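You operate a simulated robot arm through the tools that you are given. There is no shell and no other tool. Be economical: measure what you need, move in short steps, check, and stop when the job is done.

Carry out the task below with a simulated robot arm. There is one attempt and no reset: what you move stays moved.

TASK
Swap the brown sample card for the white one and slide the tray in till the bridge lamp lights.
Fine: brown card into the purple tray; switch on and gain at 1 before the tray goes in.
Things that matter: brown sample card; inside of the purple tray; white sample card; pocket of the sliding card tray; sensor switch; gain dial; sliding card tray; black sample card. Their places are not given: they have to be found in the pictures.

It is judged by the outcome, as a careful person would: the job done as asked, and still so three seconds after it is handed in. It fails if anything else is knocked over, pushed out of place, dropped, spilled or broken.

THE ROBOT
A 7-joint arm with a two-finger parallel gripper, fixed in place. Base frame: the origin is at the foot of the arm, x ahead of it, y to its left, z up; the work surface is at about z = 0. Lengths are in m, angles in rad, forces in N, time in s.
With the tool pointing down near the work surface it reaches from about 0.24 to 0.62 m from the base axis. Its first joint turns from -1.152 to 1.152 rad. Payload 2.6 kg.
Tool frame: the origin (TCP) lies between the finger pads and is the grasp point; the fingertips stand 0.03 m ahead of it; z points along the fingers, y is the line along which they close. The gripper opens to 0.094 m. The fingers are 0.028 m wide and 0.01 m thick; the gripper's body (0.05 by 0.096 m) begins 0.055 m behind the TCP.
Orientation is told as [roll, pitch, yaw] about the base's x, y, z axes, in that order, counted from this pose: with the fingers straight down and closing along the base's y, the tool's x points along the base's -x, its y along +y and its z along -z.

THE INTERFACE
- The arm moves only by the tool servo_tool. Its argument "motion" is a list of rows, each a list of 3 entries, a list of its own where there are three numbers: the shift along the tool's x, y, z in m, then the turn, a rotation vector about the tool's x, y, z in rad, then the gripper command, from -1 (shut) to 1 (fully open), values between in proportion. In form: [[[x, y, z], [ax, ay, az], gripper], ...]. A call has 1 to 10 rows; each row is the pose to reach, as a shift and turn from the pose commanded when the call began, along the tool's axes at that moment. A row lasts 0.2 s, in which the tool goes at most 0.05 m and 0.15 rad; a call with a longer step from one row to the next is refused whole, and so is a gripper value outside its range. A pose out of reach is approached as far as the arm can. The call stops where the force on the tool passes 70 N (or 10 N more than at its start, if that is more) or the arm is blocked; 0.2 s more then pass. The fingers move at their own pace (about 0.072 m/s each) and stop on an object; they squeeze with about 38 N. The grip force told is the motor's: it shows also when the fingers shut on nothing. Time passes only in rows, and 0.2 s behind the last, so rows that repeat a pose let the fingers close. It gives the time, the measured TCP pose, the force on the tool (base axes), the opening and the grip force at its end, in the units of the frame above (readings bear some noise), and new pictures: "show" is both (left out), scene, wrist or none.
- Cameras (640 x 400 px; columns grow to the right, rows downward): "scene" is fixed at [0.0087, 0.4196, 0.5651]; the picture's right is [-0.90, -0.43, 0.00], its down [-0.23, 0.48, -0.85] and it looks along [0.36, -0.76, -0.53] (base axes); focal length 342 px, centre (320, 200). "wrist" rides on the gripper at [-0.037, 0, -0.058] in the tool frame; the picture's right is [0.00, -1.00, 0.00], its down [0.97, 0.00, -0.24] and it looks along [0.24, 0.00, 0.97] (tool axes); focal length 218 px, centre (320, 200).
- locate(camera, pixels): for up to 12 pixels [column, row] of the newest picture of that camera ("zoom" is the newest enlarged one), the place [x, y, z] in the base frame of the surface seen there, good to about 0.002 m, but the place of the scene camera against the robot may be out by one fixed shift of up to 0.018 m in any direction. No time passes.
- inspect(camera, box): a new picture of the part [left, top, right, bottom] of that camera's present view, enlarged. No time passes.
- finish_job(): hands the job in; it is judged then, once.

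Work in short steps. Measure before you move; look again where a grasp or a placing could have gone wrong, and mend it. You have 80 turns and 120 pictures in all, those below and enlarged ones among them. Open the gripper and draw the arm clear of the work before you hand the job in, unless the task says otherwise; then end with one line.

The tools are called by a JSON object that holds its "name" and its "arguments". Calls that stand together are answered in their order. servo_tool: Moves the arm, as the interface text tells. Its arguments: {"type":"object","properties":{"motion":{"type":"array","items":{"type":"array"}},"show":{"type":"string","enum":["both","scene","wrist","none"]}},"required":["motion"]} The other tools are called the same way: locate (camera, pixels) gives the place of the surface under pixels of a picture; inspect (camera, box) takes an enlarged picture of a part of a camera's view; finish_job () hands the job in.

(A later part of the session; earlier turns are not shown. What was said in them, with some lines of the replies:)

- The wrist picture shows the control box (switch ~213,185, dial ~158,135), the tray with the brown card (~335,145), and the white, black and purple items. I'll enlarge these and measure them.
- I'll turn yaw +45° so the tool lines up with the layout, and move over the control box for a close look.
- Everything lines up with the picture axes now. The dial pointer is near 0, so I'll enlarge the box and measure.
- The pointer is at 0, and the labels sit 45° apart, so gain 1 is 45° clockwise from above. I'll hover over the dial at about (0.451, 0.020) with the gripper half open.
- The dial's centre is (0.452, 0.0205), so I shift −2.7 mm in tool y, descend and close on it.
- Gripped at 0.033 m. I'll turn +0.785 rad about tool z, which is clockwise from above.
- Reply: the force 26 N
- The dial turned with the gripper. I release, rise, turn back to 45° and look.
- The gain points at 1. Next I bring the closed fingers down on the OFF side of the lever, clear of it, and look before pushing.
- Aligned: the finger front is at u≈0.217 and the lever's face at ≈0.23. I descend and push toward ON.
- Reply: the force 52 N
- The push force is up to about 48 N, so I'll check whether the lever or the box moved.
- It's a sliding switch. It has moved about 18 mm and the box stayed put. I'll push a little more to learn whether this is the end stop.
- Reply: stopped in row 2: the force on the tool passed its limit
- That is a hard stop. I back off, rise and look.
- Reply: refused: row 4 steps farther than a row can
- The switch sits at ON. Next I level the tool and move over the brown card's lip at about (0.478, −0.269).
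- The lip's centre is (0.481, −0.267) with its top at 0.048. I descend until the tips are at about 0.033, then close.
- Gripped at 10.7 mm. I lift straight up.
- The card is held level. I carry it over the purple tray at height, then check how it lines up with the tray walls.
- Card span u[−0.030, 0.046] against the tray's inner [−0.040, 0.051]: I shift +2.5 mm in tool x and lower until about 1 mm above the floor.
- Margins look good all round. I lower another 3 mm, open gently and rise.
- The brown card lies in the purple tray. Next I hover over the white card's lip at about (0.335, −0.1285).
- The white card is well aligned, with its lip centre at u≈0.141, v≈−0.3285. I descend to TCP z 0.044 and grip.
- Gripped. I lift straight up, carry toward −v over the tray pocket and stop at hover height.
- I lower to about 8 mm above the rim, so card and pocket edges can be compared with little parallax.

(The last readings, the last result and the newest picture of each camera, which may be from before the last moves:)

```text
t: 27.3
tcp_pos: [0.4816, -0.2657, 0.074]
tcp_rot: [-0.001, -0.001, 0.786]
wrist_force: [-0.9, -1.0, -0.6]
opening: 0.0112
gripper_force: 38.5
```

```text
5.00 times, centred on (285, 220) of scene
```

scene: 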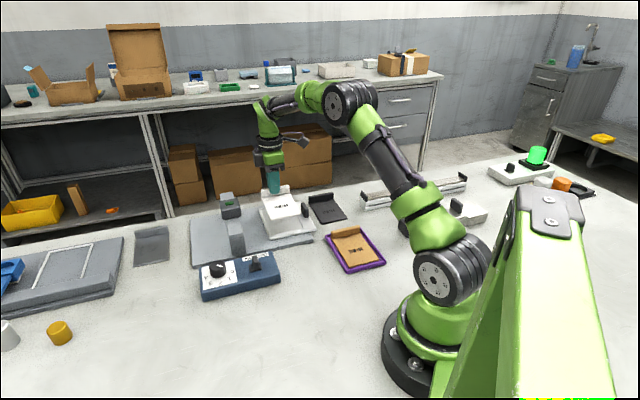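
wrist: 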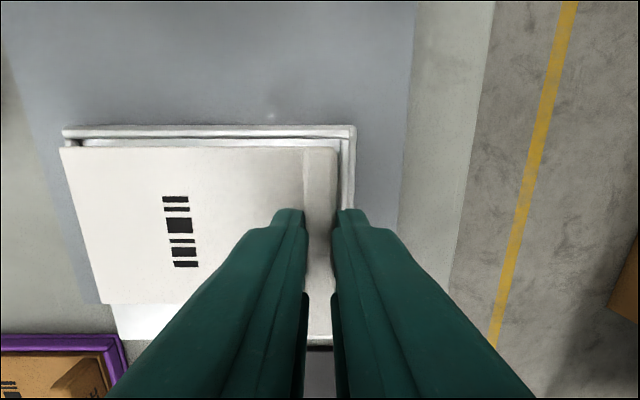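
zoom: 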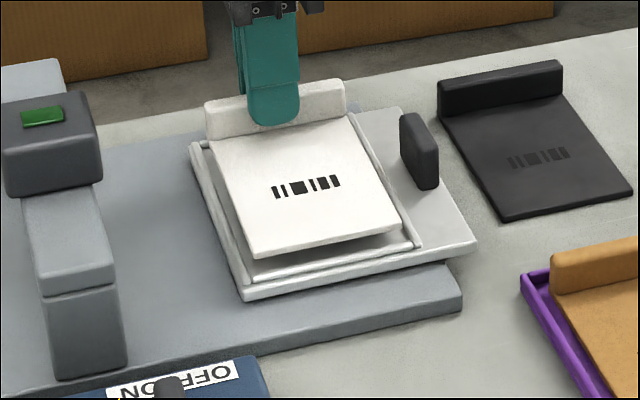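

By comparison with the brown grip picture, v matches within 1 mm and u is about 0.5 mm high. I correct by 0.5 mm and lower gently.

{"name": "servo_tool", "arguments": {"motion": [[[0.0005, 0, 0.003], [0, 0, 0], -1], [[0.0005, 0, 0.006], [0, 0, 0], -1], [[0.0005, 0, 0.008], [0, 0, 0], -1], [[0.0005, 0, 0.008], [0, 0, 0], -1]], "show": "wrist"}}

{"name": "inspect", "arguments": {"camera": "wrist", "box": [20, 90, 380, 340]}}

{"name": "inspect", "arguments": {"camera": "scene", "box": [240, 180, 330, 260]}}

```text
t: 28.3
tcp_pos: [0.4814, -0.2645, 0.0671]
tcp_rot: [0.001, 0.001, 0.784]
wrist_force: [0.2, 0.5, -0.4]
opening: 0.0109
gripper_force: 38.0
```

wrist: 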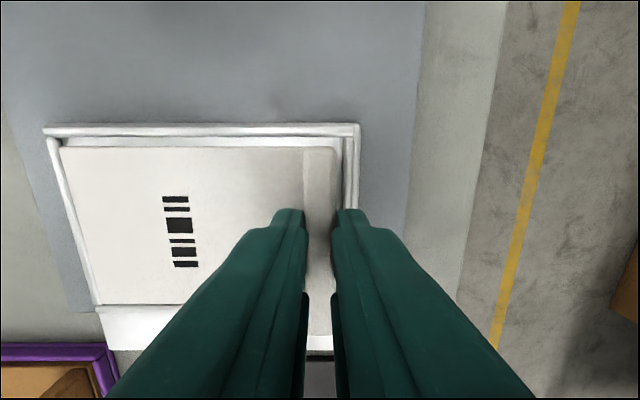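

```text
1.60 times, centred on (200, 215) of wrist
```

zoom: 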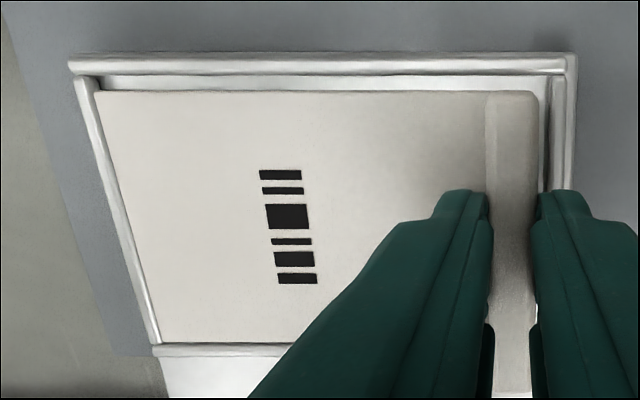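

```text
5.00 times, centred on (285, 220) of scene
```

zoom: 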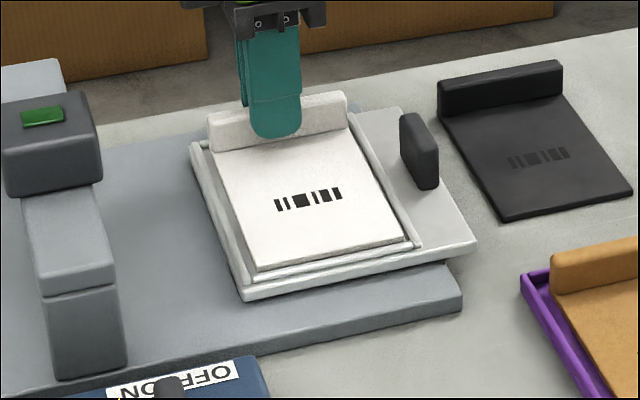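

The gaps match what the brown card had. I nudge −0.7 mm in v, lower the last 2 mm and check the force.

{"name": "servo_tool", "arguments": {"motion": [[[0, -0.0007, 0.001], [0, 0, 0], -1], [[0, -0.0007, 0.002], [0, 0, 0], -1], [[0, -0.0007, 0.0025], [0, 0, 0], -1]], "show": "wrist"}}

{"name": "inspect", "arguments": {"camera": "wrist", "box": [20, 90, 380, 340]}}

```text
t: 29.1
tcp_pos: [0.4819, -0.2648, 0.0657]
tcp_rot: [-0.002, 0.001, 0.786]
wrist_force: [-2.3, 1.2, 9.1]
opening: 0.0112
gripper_force: 38.0
```

wrist: 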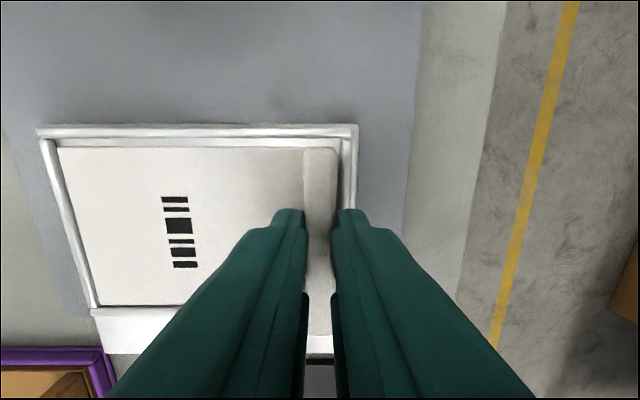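

```text
1.60 times, centred on (200, 215) of wrist
```

zoom: 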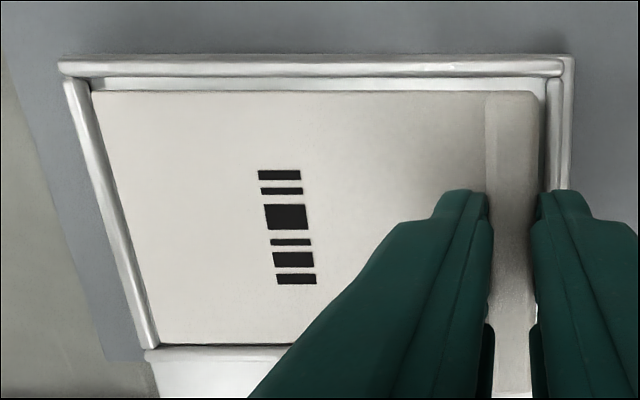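

Contact at the expected floor height (9 N). I release, rise and inspect.

{"name": "servo_tool", "arguments": {"motion": [[[0, 0, -0.001], [0, 0, 0], -0.6], [[0, 0, -0.001], [0, 0, 0], -0.5], [[0, 0, -0.001], [0, 0, 0], -0.5], [[0, 0, -0.03], [0, 0, 0], -0.4], [[0, 0, -0.07], [0, 0, 0], -0.2], [[0, 0, -0.09], [0, 0, 0], 0.3], [[0, 0, -0.09], [0, 0, 0], 0.3]], "show": "wrist"}}

{"name": "inspect", "arguments": {"camera": "wrist", "box": [150, 110, 370, 280]}}

{"name": "inspect", "arguments": {"camera": "scene", "box": [240, 180, 330, 260]}}

{"name": "locate", "arguments": {"camera": "wrist", "pixels": [[200, 150], [300, 150], [300, 215], [260, 225], [320, 190]]}}

```text
t: 30.7
tcp_pos: [0.4816, -0.265, 0.1542]
tcp_rot: [-0.001, 0.001, 0.786]
wrist_force: [0.5, -0.4, -1.0]
opening: 0.0612
gripper_force: 0.1
```

wrist: 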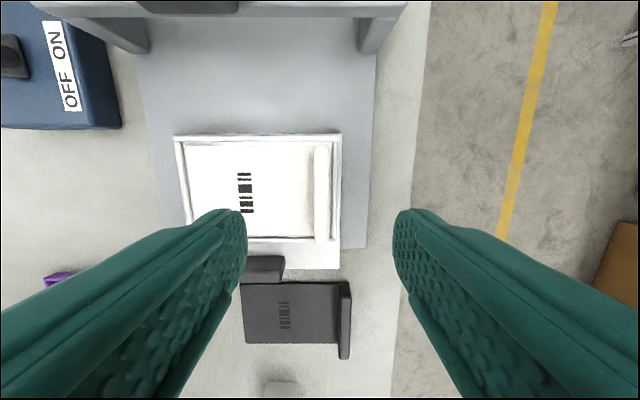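

```text
2.35 times, centred on (260, 195) of wrist
```

zoom: 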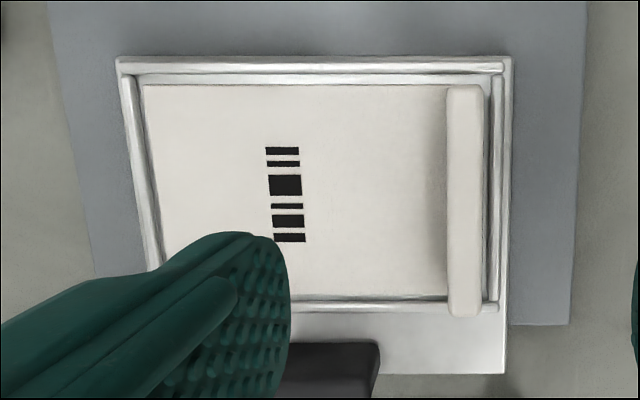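

```text
5.00 times, centred on (285, 220) of scene
```

zoom: 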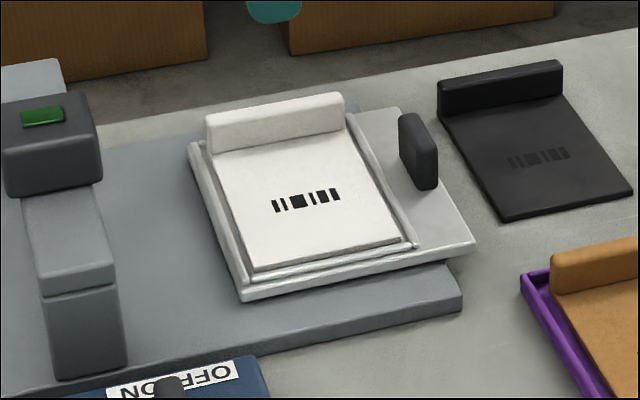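

```text
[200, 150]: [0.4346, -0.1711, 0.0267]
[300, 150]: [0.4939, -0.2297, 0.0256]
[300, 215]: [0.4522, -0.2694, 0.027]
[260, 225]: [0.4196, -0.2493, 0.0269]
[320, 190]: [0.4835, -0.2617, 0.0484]
```

The white card sits flat in the pocket (0.026–0.027 all over). Next I measure the handle, the bridge head and the gap behind the handle for the push.

{"name": "locate", "arguments": {"camera": "zoom", "pixels": [[405, 120], [432, 150], [415, 118], [420, 185], [98, 100], [98, 170], [20, 105], [52, 117], [65, 100], [440, 250], [80, 255], [320, 100]]}}

{"name": "locate", "arguments": {"camera": "wrist", "pixels": [[265, 258], [280, 258], [265, 280], [280, 280], [265, 270], [342, 286], [250, 286], [330, 190], [395, 3], [180, 10]]}}

```text
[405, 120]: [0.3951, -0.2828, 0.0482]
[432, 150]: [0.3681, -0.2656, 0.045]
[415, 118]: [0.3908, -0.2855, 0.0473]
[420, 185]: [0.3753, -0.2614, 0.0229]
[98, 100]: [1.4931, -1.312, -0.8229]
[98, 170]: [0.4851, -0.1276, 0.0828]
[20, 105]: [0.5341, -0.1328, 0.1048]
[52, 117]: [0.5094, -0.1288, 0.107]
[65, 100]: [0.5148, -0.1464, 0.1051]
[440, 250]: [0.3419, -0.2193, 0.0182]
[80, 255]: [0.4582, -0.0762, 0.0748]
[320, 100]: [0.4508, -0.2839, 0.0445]
```

```text
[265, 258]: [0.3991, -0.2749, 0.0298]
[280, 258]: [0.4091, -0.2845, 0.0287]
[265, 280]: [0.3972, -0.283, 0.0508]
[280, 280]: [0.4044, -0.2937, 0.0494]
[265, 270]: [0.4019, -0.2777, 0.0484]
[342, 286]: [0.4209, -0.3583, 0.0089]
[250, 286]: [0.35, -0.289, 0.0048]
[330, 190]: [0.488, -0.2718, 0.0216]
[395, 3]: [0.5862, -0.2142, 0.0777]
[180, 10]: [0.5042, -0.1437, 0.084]
```

The handle's back face is at u≈0.079, v −0.457…−0.496, with its top at 0.050. I go behind it with closed fingers, tilted 0.3 rad so the wrist stays clear of the bridge.

{"name": "servo_tool", "arguments": {"motion": [[[0.04, 0.02, 0], [0, -0.1, 0], -0.5], [[0.08, 0.04, 0], [0, -0.2, 0], -1], [[0.106, 0.0518, 0], [0, -0.3, 0], -1], [[0.106, 0.0518, 0.035], [0, -0.3, 0], -1], [[0.106, 0.0518, 0.065], [0, -0.3, 0], -1], [[0.106, 0.0518, 0.065], [0, -0.3, 0], -1]], "show": "both"}}

{"name": "inspect", "arguments": {"camera": "scene", "box": [220, 160, 380, 270]}}

```text
t: 32.1
tcp_pos: [0.3702, -0.3045, 0.0884]
tcp_rot: [-0.002, -0.299, 0.783]
wrist_force: [0.5, 0.1, -0.7]
opening: 0.0
gripper_force: 33.5
```

scene: 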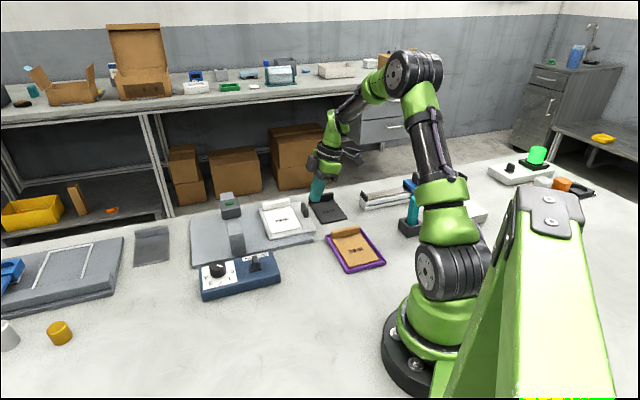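
wrist: 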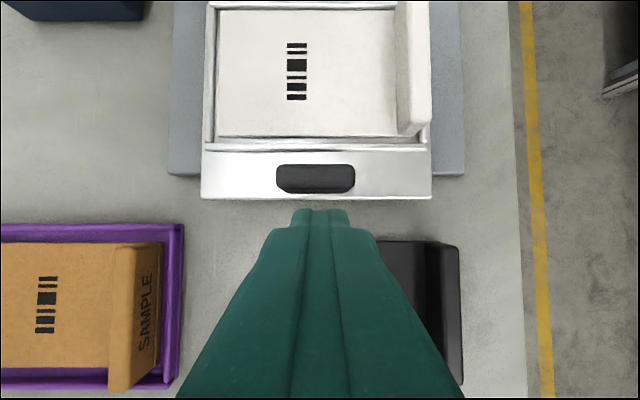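

```text
3.64 times, centred on (300, 215) of scene
```

zoom: 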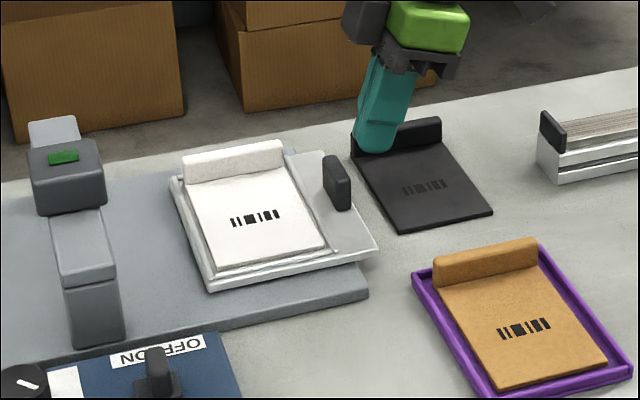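

Aligned with the handle. I lower 27 mm and push the first bit along +u.

{"name": "servo_tool", "arguments": {"motion": [[[0.0041, 0, 0.0131], [0, 0, 0], -1], [[0.0081, 0, 0.0263], [0, 0, 0], -1], [[-0.0015, 0, 0.0293], [0, 0, 0], -1], [[-0.011, 0, 0.0322], [0, 0, 0], -1], [[-0.0206, 0, 0.0352], [0, 0, 0], -1], [[-0.0206, 0, 0.0352], [0, 0, 0], -1]], "show": "both"}}

{"name": "inspect", "arguments": {"camera": "scene", "box": [180, 170, 340, 280]}}

```text
t: 33.5
tcp_pos: [0.3919, -0.2825, 0.0626]
tcp_rot: [-0.002, -0.297, 0.784]
wrist_force: [0.6, 0.5, -0.7]
opening: 0.0
gripper_force: 33.1
```

scene: 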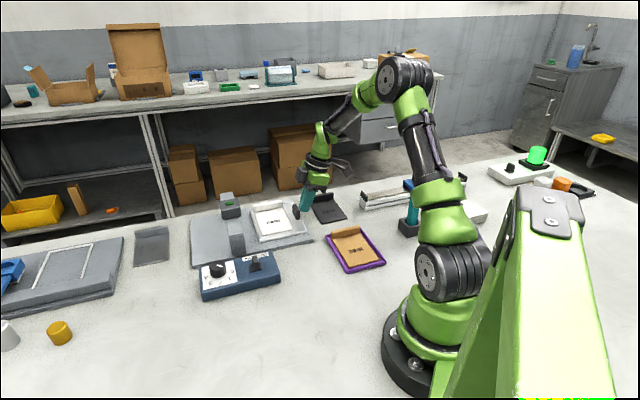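
wrist: 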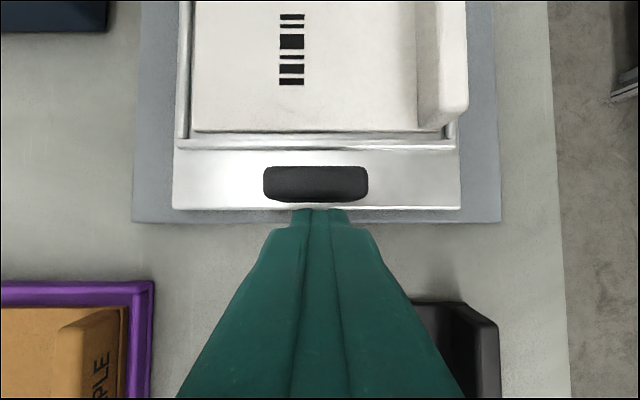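

```text
3.64 times, centred on (260, 225) of scene
```

zoom: 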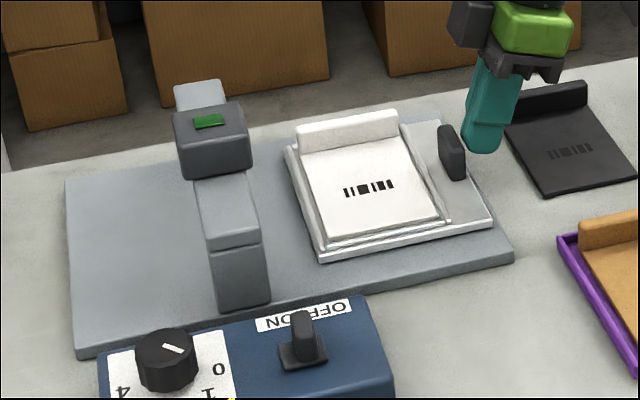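

The tray slides easily and straight. I push another 60 mm.

{"name": "servo_tool", "arguments": {"motion": [[[-0.0096, 0, 0.003], [0, 0, 0], -1], [[-0.0191, 0, 0.0059], [0, 0, 0], -1], [[-0.0287, 0, 0.0089], [0, 0, 0], -1], [[-0.0382, 0, 0.0118], [0, 0, 0], -1], [[-0.0478, 0, 0.0148], [0, 0, 0], -1], [[-0.0573, 0, 0.0177], [0, 0, 0], -1]], "show": "both"}}

{"name": "inspect", "arguments": {"camera": "scene", "box": [180, 170, 340, 280]}}

```text
t: 34.9
tcp_pos: [0.4353, -0.2401, 0.0626]
tcp_rot: [-0.001, -0.298, 0.787]
wrist_force: [0.5, 0.4, 0.8]
opening: 0.0
gripper_force: 32.7
```

scene: 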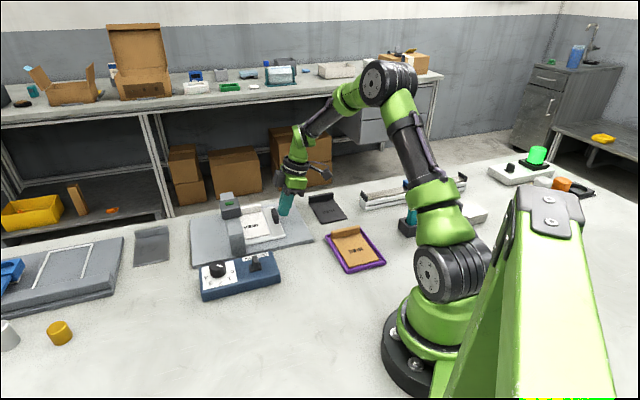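
wrist: 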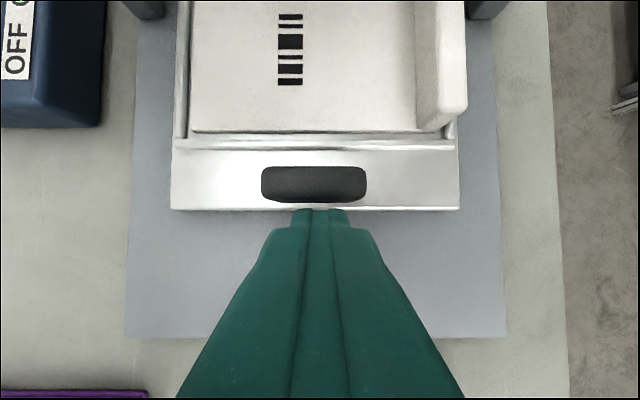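

```text
3.64 times, centred on (260, 225) of scene
```

zoom: 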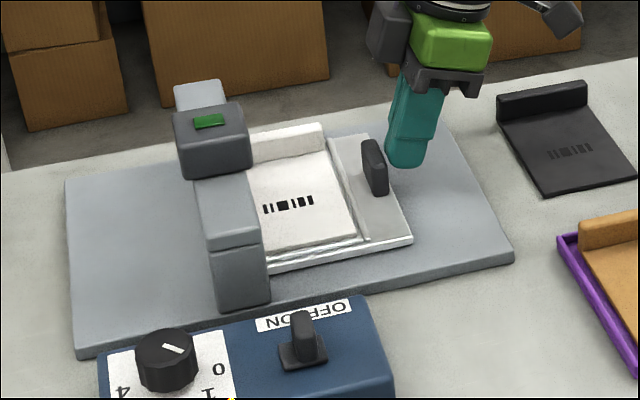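

Clear so far. I push another 30 mm and watch the lamp.

{"name": "servo_tool", "arguments": {"motion": [[[-0.0096, 0, 0.003], [0, 0, 0], -1], [[-0.0191, 0, 0.0059], [0, 0, 0], -1], [[-0.0287, 0, 0.0089], [0, 0, 0], -1]], "show": "none"}}

{"name": "inspect", "arguments": {"camera": "scene", "box": [180, 170, 340, 280]}}

```text
t: 35.7
tcp_pos: [0.4562, -0.2189, 0.0624]
tcp_rot: [-0.002, -0.301, 0.786]
wrist_force: [0.4, -0.3, -0.7]
opening: 0.0
gripper_force: 32.8
```

```text
3.64 times, centred on (260, 225) of scene
```

zoom: 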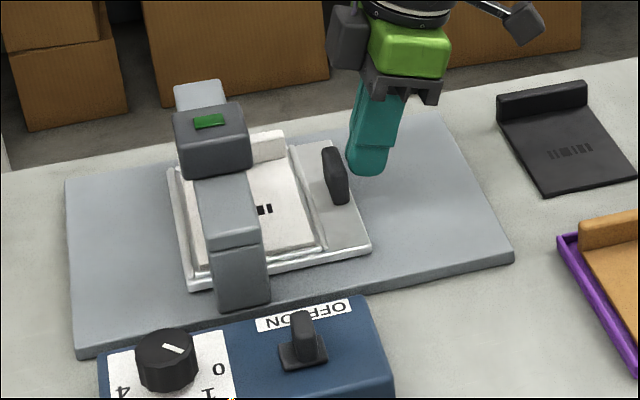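

{"name": "servo_tool", "arguments": {"motion": [[[-0.0072, 0, 0.0022], [0, 0, 0], -1], [[-0.0143, 0, 0.0044], [0, 0, 0], -1]], "show": "none"}}

{"name": "inspect", "arguments": {"camera": "scene", "box": [180, 170, 340, 280]}}

```text
t: 36.3
tcp_pos: [0.4675, -0.2104, 0.0629]
tcp_rot: [-0.002, -0.3, 0.784]
wrist_force: [-0.1, 0.3, 0.1]
opening: 0.0001
gripper_force: 32.8
```

```text
3.64 times, centred on (260, 225) of scene
```

zoom: 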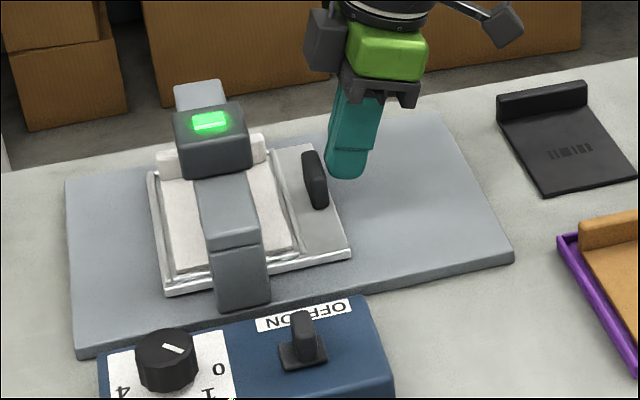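

The lamp is lit, so I stop pushing. I back the fingers off along −u, rise, level the tool and check.

{"name": "servo_tool", "arguments": {"motion": [[[0.0191, 0, -0.0059], [0, 0, 0], -1], [[0.0382, 0, -0.0118], [0, 0, 0], -1], [[0.0286, 0, -0.0418], [0, 0, 0], -1], [[0.0141, 0, -0.0884], [0, 0.1, 0], -0.5], [[-0.0007, 0, -0.136], [0, 0.2, 0], 0.3], [[-0.011, 0, -0.17], [0, 0.3, 0], 1], [[-0.011, 0, -0.17], [0, 0.3, 0], 1], [[-0.011, 0, -0.17], [0, 0.3, 0], 1]], "show": "both"}}

{"name": "inspect", "arguments": {"camera": "scene", "box": [180, 170, 400, 300]}}

```text
t: 38.1
tcp_pos: [0.4388, -0.2358, 0.227]
tcp_rot: [0.0, 0.001, 0.786]
wrist_force: [-0.3, -0.6, 0.1]
opening: 0.0939
gripper_force: 0.0
```

scene: 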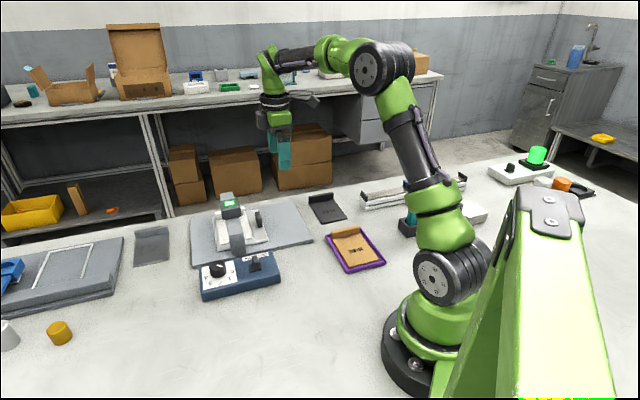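
wrist: 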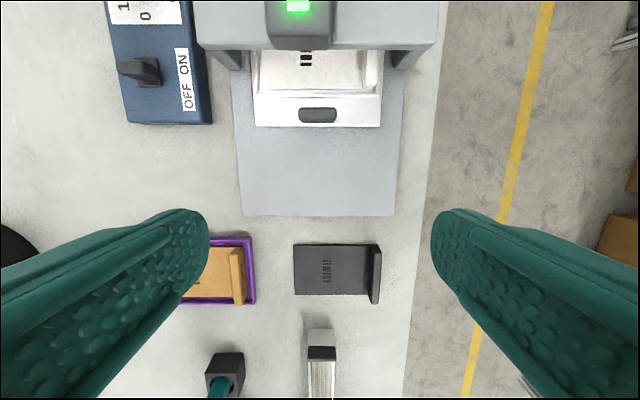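

```text
2.91 times, centred on (290, 235) of scene
```

zoom: 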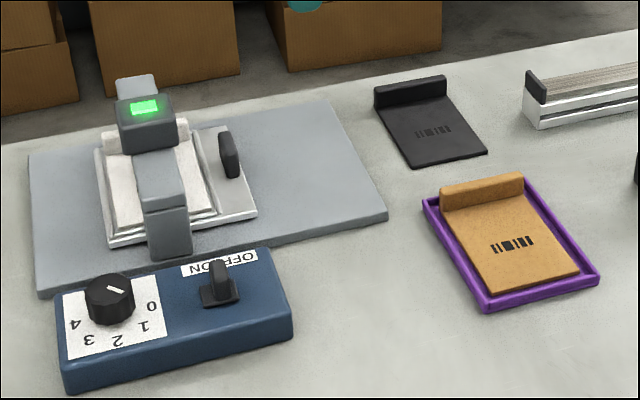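

The lamp stays lit, the gain is at 1 and the switch is on. The brown card is in the purple tray, the black card is untouched and the arm is clear, so I hand in.

{"name": "finish_job", "arguments": {}}

```text
The job is handed in.
```

The job is done and handed in: the white card is in the sliding tray's pocket, the brown card is in the purple tray, and I set the switch on and gain to 1 before sliding the tray in until the bridge lamp lit.
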